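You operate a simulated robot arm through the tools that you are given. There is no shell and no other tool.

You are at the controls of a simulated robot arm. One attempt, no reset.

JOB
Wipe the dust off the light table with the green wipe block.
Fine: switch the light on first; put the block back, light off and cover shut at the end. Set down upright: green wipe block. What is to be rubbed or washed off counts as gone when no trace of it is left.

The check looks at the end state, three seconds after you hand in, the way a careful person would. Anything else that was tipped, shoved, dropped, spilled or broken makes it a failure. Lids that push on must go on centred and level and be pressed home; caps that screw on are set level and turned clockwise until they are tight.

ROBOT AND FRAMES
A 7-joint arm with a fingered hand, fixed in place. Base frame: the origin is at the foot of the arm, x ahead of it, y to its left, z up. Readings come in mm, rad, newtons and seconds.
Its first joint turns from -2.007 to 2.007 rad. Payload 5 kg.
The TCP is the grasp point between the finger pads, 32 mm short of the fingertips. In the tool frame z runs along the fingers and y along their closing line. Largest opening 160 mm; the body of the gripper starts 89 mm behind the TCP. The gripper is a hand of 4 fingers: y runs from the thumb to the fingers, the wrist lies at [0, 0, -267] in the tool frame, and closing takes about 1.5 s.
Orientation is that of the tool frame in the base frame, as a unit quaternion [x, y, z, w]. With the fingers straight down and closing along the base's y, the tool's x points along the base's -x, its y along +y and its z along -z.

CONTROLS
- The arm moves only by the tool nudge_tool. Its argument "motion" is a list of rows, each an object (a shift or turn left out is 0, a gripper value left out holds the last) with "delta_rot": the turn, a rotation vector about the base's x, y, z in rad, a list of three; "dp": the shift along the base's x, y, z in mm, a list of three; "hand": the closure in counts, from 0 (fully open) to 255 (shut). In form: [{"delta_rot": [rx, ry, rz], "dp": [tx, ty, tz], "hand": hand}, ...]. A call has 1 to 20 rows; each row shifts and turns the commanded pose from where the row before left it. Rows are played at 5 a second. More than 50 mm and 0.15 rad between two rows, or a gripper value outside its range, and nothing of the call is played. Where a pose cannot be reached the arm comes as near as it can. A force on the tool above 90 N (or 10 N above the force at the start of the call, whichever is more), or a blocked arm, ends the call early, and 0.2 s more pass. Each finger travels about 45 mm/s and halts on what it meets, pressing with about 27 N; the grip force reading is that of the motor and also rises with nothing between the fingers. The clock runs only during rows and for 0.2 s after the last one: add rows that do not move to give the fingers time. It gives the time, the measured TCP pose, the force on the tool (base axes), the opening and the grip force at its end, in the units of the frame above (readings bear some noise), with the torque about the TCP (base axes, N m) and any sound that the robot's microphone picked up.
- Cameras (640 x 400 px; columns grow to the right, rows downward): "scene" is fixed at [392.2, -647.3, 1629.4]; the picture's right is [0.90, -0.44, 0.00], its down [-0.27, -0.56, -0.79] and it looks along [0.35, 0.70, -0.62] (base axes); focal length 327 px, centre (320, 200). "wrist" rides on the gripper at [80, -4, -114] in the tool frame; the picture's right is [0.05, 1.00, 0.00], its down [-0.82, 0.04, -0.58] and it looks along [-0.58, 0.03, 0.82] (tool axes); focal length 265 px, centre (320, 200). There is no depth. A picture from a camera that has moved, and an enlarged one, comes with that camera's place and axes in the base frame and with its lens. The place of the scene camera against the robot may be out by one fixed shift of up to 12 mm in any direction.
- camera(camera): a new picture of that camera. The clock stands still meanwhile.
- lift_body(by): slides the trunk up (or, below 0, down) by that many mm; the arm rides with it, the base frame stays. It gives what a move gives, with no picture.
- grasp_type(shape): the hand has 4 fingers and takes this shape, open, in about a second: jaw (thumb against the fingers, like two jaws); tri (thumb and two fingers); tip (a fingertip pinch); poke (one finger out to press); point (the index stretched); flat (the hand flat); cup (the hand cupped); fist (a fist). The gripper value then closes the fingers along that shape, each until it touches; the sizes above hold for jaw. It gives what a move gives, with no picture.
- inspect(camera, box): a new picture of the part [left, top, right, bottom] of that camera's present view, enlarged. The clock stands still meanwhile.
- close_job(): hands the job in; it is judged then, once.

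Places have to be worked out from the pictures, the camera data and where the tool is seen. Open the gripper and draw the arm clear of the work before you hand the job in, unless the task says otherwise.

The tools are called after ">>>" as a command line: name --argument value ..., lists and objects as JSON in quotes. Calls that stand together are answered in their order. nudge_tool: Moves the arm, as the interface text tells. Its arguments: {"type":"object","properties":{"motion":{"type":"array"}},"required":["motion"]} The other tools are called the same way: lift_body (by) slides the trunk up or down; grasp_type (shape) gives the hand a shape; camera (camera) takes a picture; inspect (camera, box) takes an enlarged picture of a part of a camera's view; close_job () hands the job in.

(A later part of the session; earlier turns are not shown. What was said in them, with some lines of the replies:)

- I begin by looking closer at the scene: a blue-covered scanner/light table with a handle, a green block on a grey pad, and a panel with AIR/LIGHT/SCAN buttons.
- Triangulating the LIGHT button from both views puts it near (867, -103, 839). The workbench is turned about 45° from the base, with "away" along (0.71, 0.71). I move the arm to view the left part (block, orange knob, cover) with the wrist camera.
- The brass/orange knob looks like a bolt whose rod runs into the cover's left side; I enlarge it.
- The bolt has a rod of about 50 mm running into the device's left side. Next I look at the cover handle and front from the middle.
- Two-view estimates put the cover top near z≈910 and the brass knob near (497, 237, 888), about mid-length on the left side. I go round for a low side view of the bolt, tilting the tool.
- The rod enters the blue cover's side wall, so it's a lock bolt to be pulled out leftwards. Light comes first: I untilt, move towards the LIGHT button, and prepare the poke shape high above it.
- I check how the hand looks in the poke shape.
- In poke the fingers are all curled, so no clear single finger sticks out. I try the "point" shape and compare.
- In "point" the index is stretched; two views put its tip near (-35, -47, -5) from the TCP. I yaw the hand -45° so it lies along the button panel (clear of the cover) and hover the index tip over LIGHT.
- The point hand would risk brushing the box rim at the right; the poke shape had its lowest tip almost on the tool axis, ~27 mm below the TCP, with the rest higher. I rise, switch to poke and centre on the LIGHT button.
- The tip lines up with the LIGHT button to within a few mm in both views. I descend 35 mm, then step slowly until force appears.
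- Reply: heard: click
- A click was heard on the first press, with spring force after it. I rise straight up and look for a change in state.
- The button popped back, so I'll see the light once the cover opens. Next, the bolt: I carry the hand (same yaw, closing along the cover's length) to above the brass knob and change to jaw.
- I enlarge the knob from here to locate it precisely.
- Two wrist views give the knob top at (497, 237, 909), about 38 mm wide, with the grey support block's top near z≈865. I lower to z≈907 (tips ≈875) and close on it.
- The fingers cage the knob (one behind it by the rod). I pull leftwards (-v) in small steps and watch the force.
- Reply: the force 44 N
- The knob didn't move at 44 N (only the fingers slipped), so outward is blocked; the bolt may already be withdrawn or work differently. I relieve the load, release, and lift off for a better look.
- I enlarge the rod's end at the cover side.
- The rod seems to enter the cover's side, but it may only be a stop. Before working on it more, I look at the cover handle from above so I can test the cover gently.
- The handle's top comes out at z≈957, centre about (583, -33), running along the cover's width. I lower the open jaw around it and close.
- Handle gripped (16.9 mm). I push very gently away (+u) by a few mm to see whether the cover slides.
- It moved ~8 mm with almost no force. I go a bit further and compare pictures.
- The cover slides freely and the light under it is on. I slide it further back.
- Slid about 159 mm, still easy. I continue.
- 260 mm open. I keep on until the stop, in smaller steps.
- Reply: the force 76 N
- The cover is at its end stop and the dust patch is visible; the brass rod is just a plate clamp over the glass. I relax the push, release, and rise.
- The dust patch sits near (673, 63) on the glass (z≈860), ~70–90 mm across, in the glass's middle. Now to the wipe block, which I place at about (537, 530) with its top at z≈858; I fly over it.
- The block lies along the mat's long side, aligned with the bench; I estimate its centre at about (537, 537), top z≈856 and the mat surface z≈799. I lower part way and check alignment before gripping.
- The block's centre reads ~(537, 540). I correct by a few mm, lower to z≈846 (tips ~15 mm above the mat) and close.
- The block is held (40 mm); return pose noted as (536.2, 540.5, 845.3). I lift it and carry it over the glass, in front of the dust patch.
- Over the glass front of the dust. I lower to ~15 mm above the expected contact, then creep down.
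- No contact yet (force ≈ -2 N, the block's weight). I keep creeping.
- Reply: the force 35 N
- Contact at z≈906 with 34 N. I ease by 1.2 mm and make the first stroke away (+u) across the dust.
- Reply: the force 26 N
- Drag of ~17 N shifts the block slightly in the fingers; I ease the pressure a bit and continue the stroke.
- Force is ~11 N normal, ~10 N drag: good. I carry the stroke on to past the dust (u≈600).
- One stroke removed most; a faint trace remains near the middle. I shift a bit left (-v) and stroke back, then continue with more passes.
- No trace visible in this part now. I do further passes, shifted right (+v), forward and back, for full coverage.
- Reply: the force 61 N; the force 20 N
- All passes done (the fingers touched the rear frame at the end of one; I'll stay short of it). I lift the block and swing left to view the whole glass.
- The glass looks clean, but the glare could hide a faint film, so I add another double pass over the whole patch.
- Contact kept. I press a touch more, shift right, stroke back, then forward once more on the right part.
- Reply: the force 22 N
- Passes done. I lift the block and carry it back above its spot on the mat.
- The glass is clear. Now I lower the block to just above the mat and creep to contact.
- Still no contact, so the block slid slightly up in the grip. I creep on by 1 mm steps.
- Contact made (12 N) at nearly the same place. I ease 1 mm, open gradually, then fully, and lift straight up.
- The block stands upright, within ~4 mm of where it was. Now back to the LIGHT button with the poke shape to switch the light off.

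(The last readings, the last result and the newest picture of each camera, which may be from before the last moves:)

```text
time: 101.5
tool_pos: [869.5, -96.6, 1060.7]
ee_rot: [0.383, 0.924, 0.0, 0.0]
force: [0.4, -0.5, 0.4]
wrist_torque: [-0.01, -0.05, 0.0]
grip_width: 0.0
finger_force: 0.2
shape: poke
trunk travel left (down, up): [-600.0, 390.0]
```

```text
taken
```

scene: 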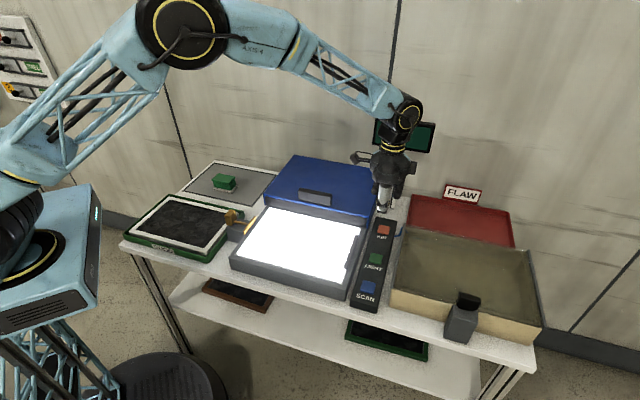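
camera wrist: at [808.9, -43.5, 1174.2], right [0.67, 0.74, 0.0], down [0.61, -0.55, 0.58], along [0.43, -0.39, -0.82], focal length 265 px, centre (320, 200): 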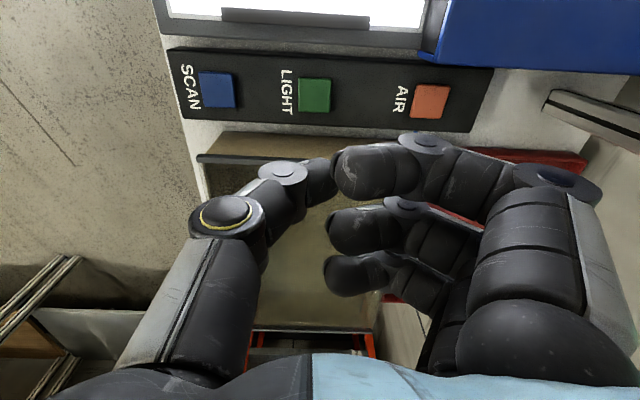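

Same pose as before over LIGHT. I lower and press as the first time (click expected near z≈874).

>>> nudge_tool --motion '[{"dp": [1.3, -0.5, -45]}, {"dp": [0, 0, -45]}, {"dp": [0, 0, -45]}, {"dp": [0, 0, -30]}, {"dp": [0, 0, -15]}, {}]'

>>> nudge_tool --motion '[{"dp": [0, 0, -3]}, {"dp": [0, 0, -3]}, {}]'

>>> camera --camera "scene"

```text
time: 102.9
tool_pos: [871.4, -97.1, 879.7]
ee_rot: [0.383, 0.924, 0.0, 0.0]
force: [-0.3, 0.3, -0.5]
wrist_torque: [0.03, 0.03, 0.01]
grip_width: 0.0
finger_force: 0.2
shape: poke
trunk travel left (down, up): [-600.0, 390.0]
```

```text
time: 103.7
tool_pos: [871.0, -97.7, 875.1]
ee_rot: [0.383, 0.924, 0.0, 0.0]
force: [-0.3, -0.4, 1.4]
wrist_torque: [-0.03, 0.0, 0.0]
grip_width: 0.1
finger_force: 0.0
shape: poke
trunk travel left (down, up): [-600.0, 390.0]
```

```text
taken
```

scene: 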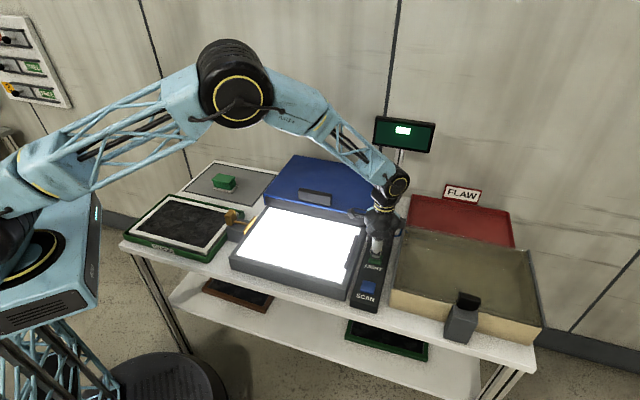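

Contact has just begun and there's no click yet. I press on by 1.5 mm steps.

>>> nudge_tool --motion '[{"dp": [0, 0, -1.5]}, {}]'

>>> nudge_tool --motion '[{"dp": [0, 0, -1.5]}, {}]'

```text
time: 104.3
tool_pos: [871.1, -98.0, 872.9]
ee_rot: [0.382, 0.924, 0.0, -0.001]
force: [0.3, -0.4, 2.4]
wrist_torque: [-0.01, 0.0, -0.01]
grip_width: 0.1
finger_force: 0.0
shape: poke
trunk travel left (down, up): [-600.0, 390.0]
heard: click
```

```text
time: 104.9
tool_pos: [871.0, -95.9, 871.6]
ee_rot: [0.382, 0.924, 0.0, 0.0]
force: [-0.5, -0.1, 2.4]
wrist_torque: [-0.02, 0.03, 0.02]
grip_width: 0.2
finger_force: 0.1
shape: poke
trunk travel left (down, up): [-600.0, 390.0]
```

Click heard. I rise and check that the light is off and whether any dust shows on the unlit glass.

>>> nudge_tool --motion '[{"dp": [0, 0, 15]}, {"dp": [0, 0, 45]}, {"dp": [0, 0, 45]}, {"dp": [0, 0, 45]}, {"dp": [0, 0, 30]}]'

>>> camera --camera "scene"

>>> inspect --camera "scene" --box '[225, 200, 365, 295]'

>>> inspect --camera "scene" --box '[270, 215, 340, 265]'

```text
time: 106.1
tool_pos: [871.8, -97.3, 1052.6]
ee_rot: [0.382, 0.924, 0.0, 0.0]
force: [0.8, -0.5, -0.3]
wrist_torque: [-0.01, -0.02, -0.01]
grip_width: 0.0
finger_force: 0.1
shape: poke
trunk travel left (down, up): [-600.0, 390.0]
```

```text
taken
```

scene: 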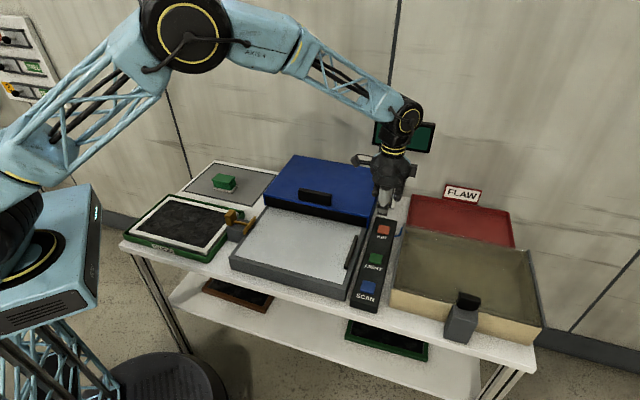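

```text
4.21 times, centred on (295, 248) of scene
camera zoom: at [392.2, -647.3, 1629.4], right [0.9, -0.44, 0.0], down [-0.27, -0.56, -0.79], along [0.35, 0.7, -0.62], focal length 1377 px, centre (425, 0)
```

zoom: 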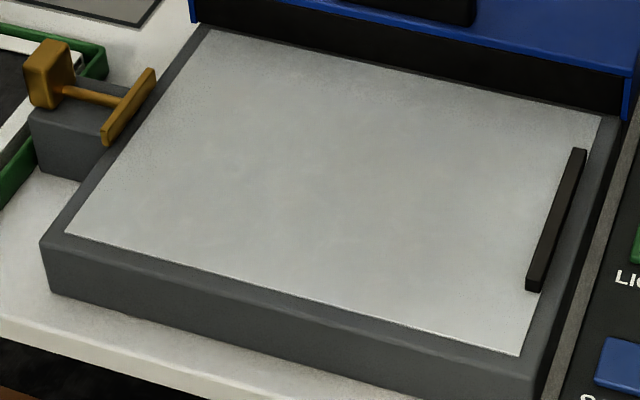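

```text
8.00 times, centred on (305, 240) of scene
camera zoom: at [392.2, -647.3, 1629.4], right [0.9, -0.44, 0.0], down [-0.27, -0.56, -0.79], along [0.35, 0.7, -0.62], focal length 2616 px, centre (440, -120)
```

zoom: 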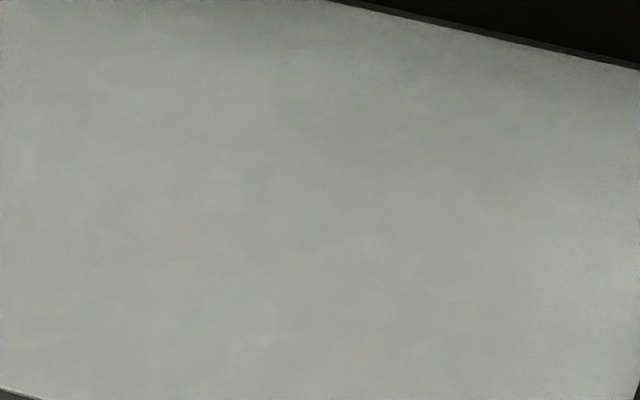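

The light is off and the glass is clean. Now I return to the cover handle (expected near u≈660, i.e. about (772, 161)) with the jaw.

>>> nudge_tool --motion '[{"dp": [-16.6, 43, 0]}, {"dp": [-16.6, 43, 0]}, {"dp": [-16.6, 43, 0]}, {"dp": [-16.6, 43, 0]}, {"dp": [-16.6, 43, 0]}, {"dp": [-16.6, 43, 0]}, {}]'

>>> grasp_type --shape "jaw"

>>> camera --camera "wrist"

```text
time: 107.7
tool_pos: [771.7, 160.0, 1051.5]
ee_rot: [0.382, 0.924, 0.0, 0.0]
force: [-0.5, 0.0, 0.5]
wrist_torque: [0.02, 0.02, -0.01]
grip_width: 0.0
finger_force: 0.1
shape: poke
trunk travel left (down, up): [-600.0, 390.0]
```

```text
time: 108.6
tool_pos: [772.7, 159.1, 1051.8]
ee_rot: [0.383, 0.924, 0.0, 0.0]
force: [0.2, -0.2, -0.9]
wrist_torque: [-0.01, -0.01, -0.05]
grip_width: 159.9
finger_force: 0.1
shape: jaw
trunk travel left (down, up): [-600.0, 390.0]
```

```text
taken
camera wrist: at [711.6, 212.7, 1166.0], right [0.67, 0.74, 0.0], down [0.61, -0.55, 0.58], along [0.43, -0.39, -0.82], focal length 265 px, centre (320, 200)
```

wrist: 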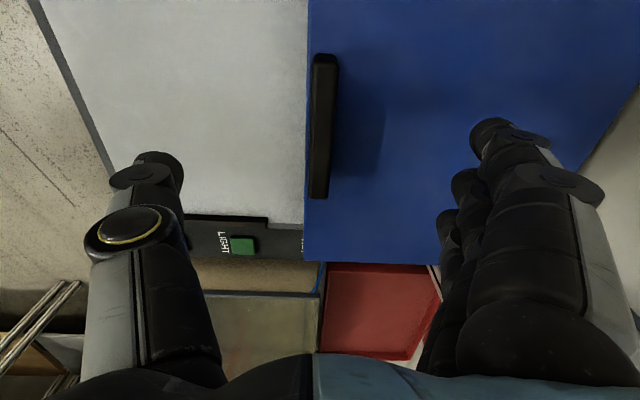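

The handle lies right under the tool (u≈659, v≈430). I lower onto it and close.

>>> nudge_tool --motion '[{"dp": [0, 0, -40]}, {"dp": [0, 0, -40]}, {"dp": [0, 0, -23]}, {"hand": 200}, {"hand": 255}, {}, {}, {}, {}, {}, {}, {}]'

>>> camera --camera "wrist"

```text
time: 111.2
tool_pos: [767.7, 153.5, 949.9]
ee_rot: [0.384, 0.923, -0.003, -0.003]
force: [-25.1, -18.7, 6.9]
wrist_torque: [-0.45, 0.57, 0.04]
grip_width: 16.4
finger_force: 27.1
shape: jaw
trunk travel left (down, up): [-600.0, 390.0]
```

```text
taken
camera wrist: at [707.1, 207.7, 1062.7], right [0.67, 0.74, -0.01], down [0.61, -0.55, 0.58], along [0.42, -0.39, -0.82], focal length 265 px, centre (320, 200)
```

wrist: 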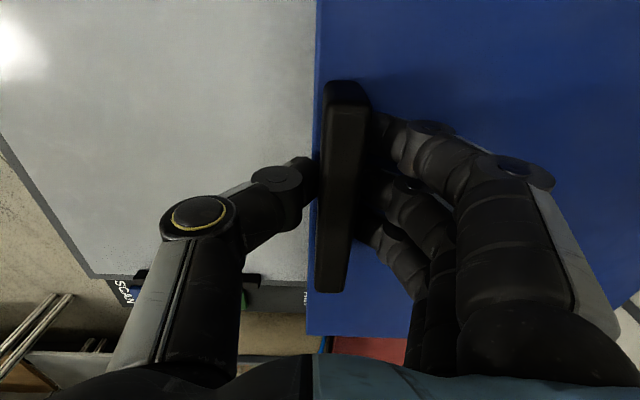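

Gripped (16.4 mm). I pull the cover shut (-u), stopping short of the end first.

>>> nudge_tool --motion '[{"dp": [-5, -5, 0]}, {"dp": [-10, -10, 0]}, {"dp": [-12, -12, 0]}, {"dp": [-12, -12, 0]}, {"dp": [-12, -12, 0]}, {"dp": [-12, -12, 0]}, {"dp": [-12, -12, 0]}, {"dp": [-12, -12, 0]}, {}]'

>>> camera --camera "scene"

```text
time: 113.2
tool_pos: [684.2, 72.8, 948.0]
ee_rot: [0.383, 0.924, -0.001, 0.0]
force: [1.4, -4.7, 0.5]
wrist_torque: [0.04, -0.19, -0.08]
grip_width: 17.9
finger_force: 27.3
shape: jaw
trunk travel left (down, up): [-600.0, 390.0]
```

```text
taken
```

scene: 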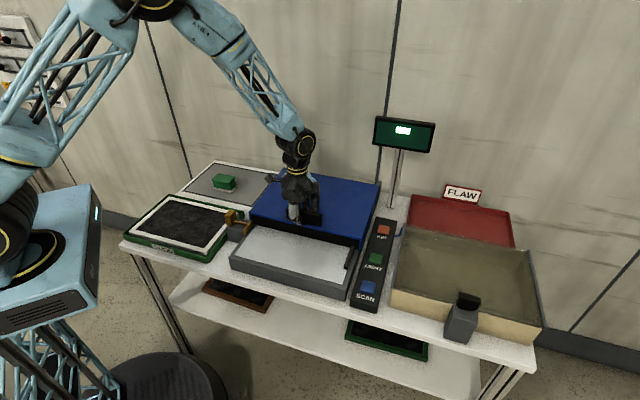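

It slides easily. I continue to about 8 mm before closed.

>>> nudge_tool --motion '[{"dp": [-12, -12, 0]}, {"dp": [-12, -12, 0]}, {"dp": [-12, -12, 0]}, {"dp": [-12, -12, 0]}, {"dp": [-12, -12, 0]}, {"dp": [-12, -12, 0]}, {"dp": [-12, -12, 0]}, {"dp": [-10, -10, 0]}, {}]'

>>> nudge_tool --motion '[{"dp": [-3, -3, 0]}, {"dp": [-3, -3, 0]}, {}]'

>>> inspect --camera "scene" --box '[210, 140, 390, 300]'

```text
time: 115.2
tool_pos: [590.2, -21.2, 949.3]
ee_rot: [0.383, 0.924, 0.0, 0.0]
force: [3.9, -6.3, -2.0]
wrist_torque: [-0.07, -0.14, -0.15]
grip_width: 18.0
finger_force: 27.4
shape: jaw
trunk travel left (down, up): [-600.0, 390.0]
```

```text
time: 116.0
tool_pos: [583.3, -27.5, 948.7]
ee_rot: [0.382, 0.924, 0.0, 0.0]
force: [5.4, -3.8, 3.4]
wrist_torque: [0.03, -0.23, -0.08]
grip_width: 18.0
finger_force: 26.8
shape: jaw
trunk travel left (down, up): [-600.0, 390.0]
```

```text
2.50 times, centred on (300, 220) of scene
camera zoom: at [392.2, -647.3, 1629.4], right [0.9, -0.44, 0.0], down [-0.27, -0.56, -0.79], along [0.35, 0.7, -0.62], focal length 818 px, centre (370, 150)
```

zoom: 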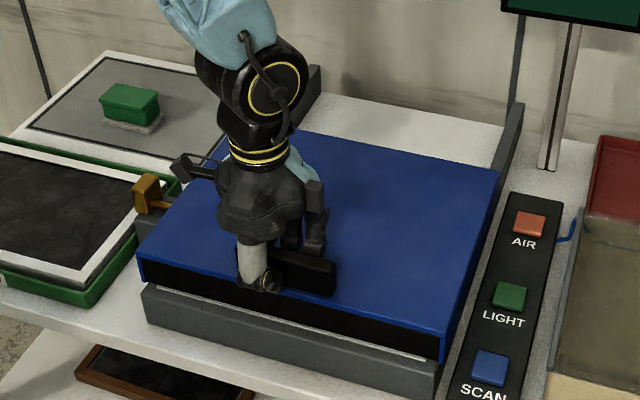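

A thin strip is still open (~10 mm). I go on in small steps until the front stop is felt.

>>> nudge_tool --motion '[{"dp": [-3, -3, 0]}, {"dp": [-2, -2, 0]}, {}]'

>>> nudge_tool --motion '[{"dp": [-2, -2, 0]}, {}]'

>>> nudge_tool --motion '[{"dp": [-2, -2, 0]}, {}]'

>>> inspect --camera "scene" --box '[210, 140, 390, 300]'

```text
time: 116.8
tool_pos: [580.3, -30.6, 949.0]
ee_rot: [0.383, 0.924, 0.0, 0.0]
force: [6.6, -4.0, 4.6]
wrist_torque: [0.06, -0.32, -0.12]
grip_width: 18.1
finger_force: 26.8
shape: jaw
trunk travel left (down, up): [-600.0, 390.0]
```

```text
time: 117.4
tool_pos: [578.2, -33.2, 948.2]
ee_rot: [0.383, 0.924, 0.001, -0.001]
force: [6.1, -4.7, 6.1]
wrist_torque: [0.08, -0.32, -0.09]
grip_width: 17.9
finger_force: 26.4
shape: jaw
trunk travel left (down, up): [-600.0, 390.0]
```

```text
time: 118.0
tool_pos: [575.7, -35.5, 948.8]
ee_rot: [0.383, 0.924, 0.001, 0.0]
force: [6.4, -4.4, 3.4]
wrist_torque: [0.09, -0.34, -0.12]
grip_width: 18.1
finger_force: 27.0
shape: jaw
trunk travel left (down, up): [-600.0, 390.0]
```

```text
2.50 times, centred on (300, 220) of scene
camera zoom: at [392.2, -647.3, 1629.4], right [0.9, -0.44, 0.0], down [-0.27, -0.56, -0.79], along [0.35, 0.7, -0.62], focal length 818 px, centre (370, 150)
```

zoom: 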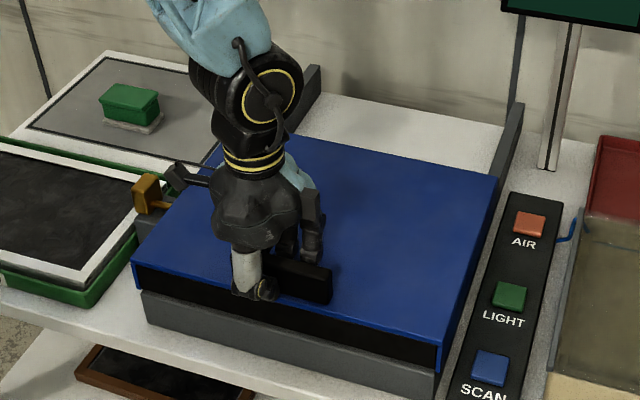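

Nearly there; no stop felt yet. A few more small steps.

>>> nudge_tool --motion '[{"dp": [-2, -2, 0]}, {}]'

>>> nudge_tool --motion '[{"dp": [-2, -2, 0]}, {}]'

>>> nudge_tool --motion '[{"dp": [-2, -2, 0]}, {}]'

>>> inspect --camera "scene" --box '[210, 140, 390, 300]'

```text
time: 118.6
tool_pos: [574.1, -38.8, 948.7]
ee_rot: [0.383, 0.924, -0.001, 0.0]
force: [7.0, -5.2, 1.9]
wrist_torque: [0.01, -0.27, -0.15]
grip_width: 18.1
finger_force: 26.9
shape: jaw
trunk travel left (down, up): [-600.0, 390.0]
```

```text
time: 119.2
tool_pos: [572.3, -40.1, 948.6]
ee_rot: [0.383, 0.924, 0.0, 0.001]
force: [6.5, -5.7, 1.4]
wrist_torque: [0.02, -0.24, -0.11]
grip_width: 18.1
finger_force: 27.1
shape: jaw
trunk travel left (down, up): [-600.0, 390.0]
```

```text
time: 119.8
tool_pos: [569.9, -42.1, 948.5]
ee_rot: [0.383, 0.924, -0.001, 0.0]
force: [5.8, -4.1, 1.4]
wrist_torque: [-0.01, -0.27, -0.12]
grip_width: 18.2
finger_force: 26.3
shape: jaw
trunk travel left (down, up): [-600.0, 390.0]
```

```text
2.50 times, centred on (300, 220) of scene
camera zoom: at [392.2, -647.3, 1629.4], right [0.9, -0.44, 0.0], down [-0.27, -0.56, -0.79], along [0.35, 0.7, -0.62], focal length 818 px, centre (370, 150)
```

zoom: 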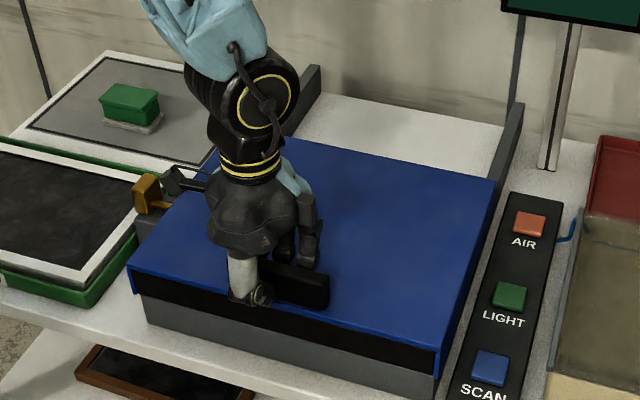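

I compare with the very first picture, using the same zoom box.

>>> inspect --camera "scene" --box '[220, 180, 420, 305]'

```text
3.20 times, centred on (320, 242) of scene
camera zoom: at [392.2, -647.3, 1629.4], right [0.9, -0.44, 0.0], down [-0.27, -0.56, -0.79], along [0.35, 0.7, -0.62], focal length 1046 px, centre (320, 64)
```

zoom: 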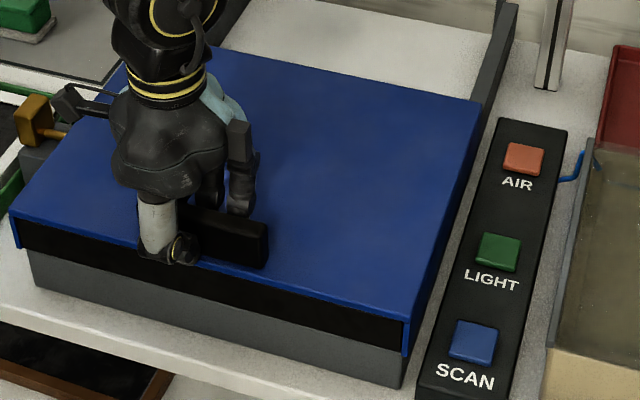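

It matches the initial picture exactly. One more small step should just feel the stop.

>>> nudge_tool --motion '[{"dp": [-1.5, -1.5, 0]}, {}]'

>>> nudge_tool --motion '[{"dp": [-1.5, -1.5, 0]}, {}]'

```text
time: 120.4
tool_pos: [569.9, -42.7, 948.3]
ee_rot: [0.383, 0.924, 0.0, 0.0]
force: [10.1, 1.3, 1.0]
wrist_torque: [0.12, -0.32, -0.15]
grip_width: 18.5
finger_force: 27.2
shape: jaw
trunk travel left (down, up): [-600.0, 390.0]
```

```text
time: 121.0
tool_pos: [567.5, -43.8, 948.9]
ee_rot: [0.382, 0.924, 0.0, 0.0]
force: [14.9, 5.3, 1.0]
wrist_torque: [0.29, -0.5, -0.13]
grip_width: 19.7
finger_force: 27.6
shape: jaw
trunk travel left (down, up): [-600.0, 390.0]
```

The stop is felt: the cover is shut. I open the fingers and lift away, then check.

>>> nudge_tool --motion '[{"dp": [1, 1, 0], "hand": 200}, {"hand": 150}, {"hand": 80}, {"hand": 0}, {}, {}, {}, {}, {"dp": [0, 0, 20]}, {"dp": [0, 0, 45]}, {"dp": [0, 0, 45]}, {"dp": [0, 0, 45]}, {"dp": [-5, -5, 45]}]'

>>> inspect --camera "scene" --box '[220, 180, 420, 305]'

>>> camera --camera "scene"

>>> inspect --camera "scene" --box '[110, 150, 310, 275]'

```text
time: 123.8
tool_pos: [561.0, -46.0, 1149.6]
ee_rot: [0.382, 0.924, 0.001, 0.0]
force: [-0.6, 0.2, 0.8]
wrist_torque: [-0.03, -0.04, 0.01]
grip_width: 159.7
finger_force: 0.1
shape: jaw
trunk travel left (down, up): [-600.0, 390.0]
```

```text
3.20 times, centred on (320, 242) of scene
camera zoom: at [392.2, -647.3, 1629.4], right [0.9, -0.44, 0.0], down [-0.27, -0.56, -0.79], along [0.35, 0.7, -0.62], focal length 1046 px, centre (320, 64)
```

zoom: 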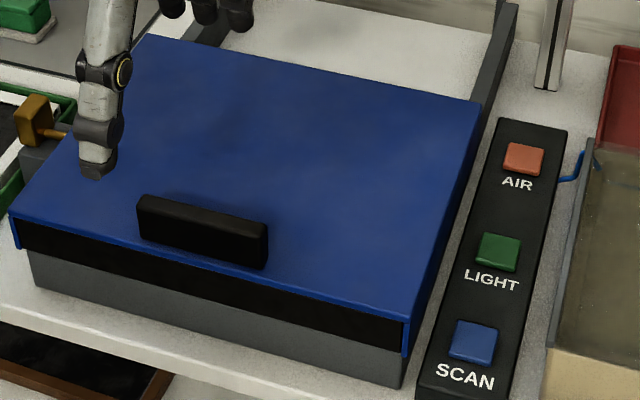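

```text
taken
```

scene: 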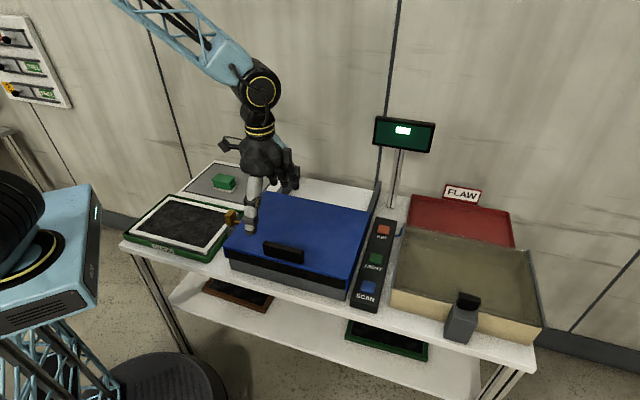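

```text
3.20 times, centred on (210, 212) of scene
camera zoom: at [392.2, -647.3, 1629.4], right [0.9, -0.44, 0.0], down [-0.27, -0.56, -0.79], along [0.35, 0.7, -0.62], focal length 1046 px, centre (672, 160)
```

zoom: 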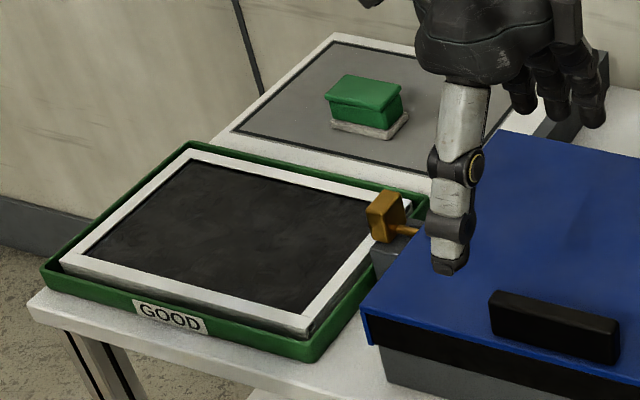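

The cover is shut, the light is off, and the block is upright on its mat. The clamp, trays and panel match the first picture, the hand is open, and the arm is well clear above. I hand the job in.

>>> close_job

```text
The job is handed in.
```

The dust is wiped off the light table and I've handed the job in; the check result isn't back yet.

- **Light:** I switched it on before opening the cover and off again after wiping, with a click each time. The glass was unlit before the cover went back on.
- **Dust:** I made several passes over the patch with the green block. No trace showed on the lit glass or on the unlit glass.
- **Block:** It is back upright on its mat, about 4 mm from where it started.
- **Cover:** It is slid shut to its front stop and matches the first picture.

Two contacts along the way were not part of the wiping:

- **Brass knob:** I first took the knob on the left for a cover lock and pulled it with about 44 N. It didn't move; it turned out to be a plate clamp.
- **Rear frame:** On one wiping pass something on the hand met resistance at the rear of the light table, about 59 N. The later pictures show nothing shifted there.

The hand is open and the arm is clear above the bench.
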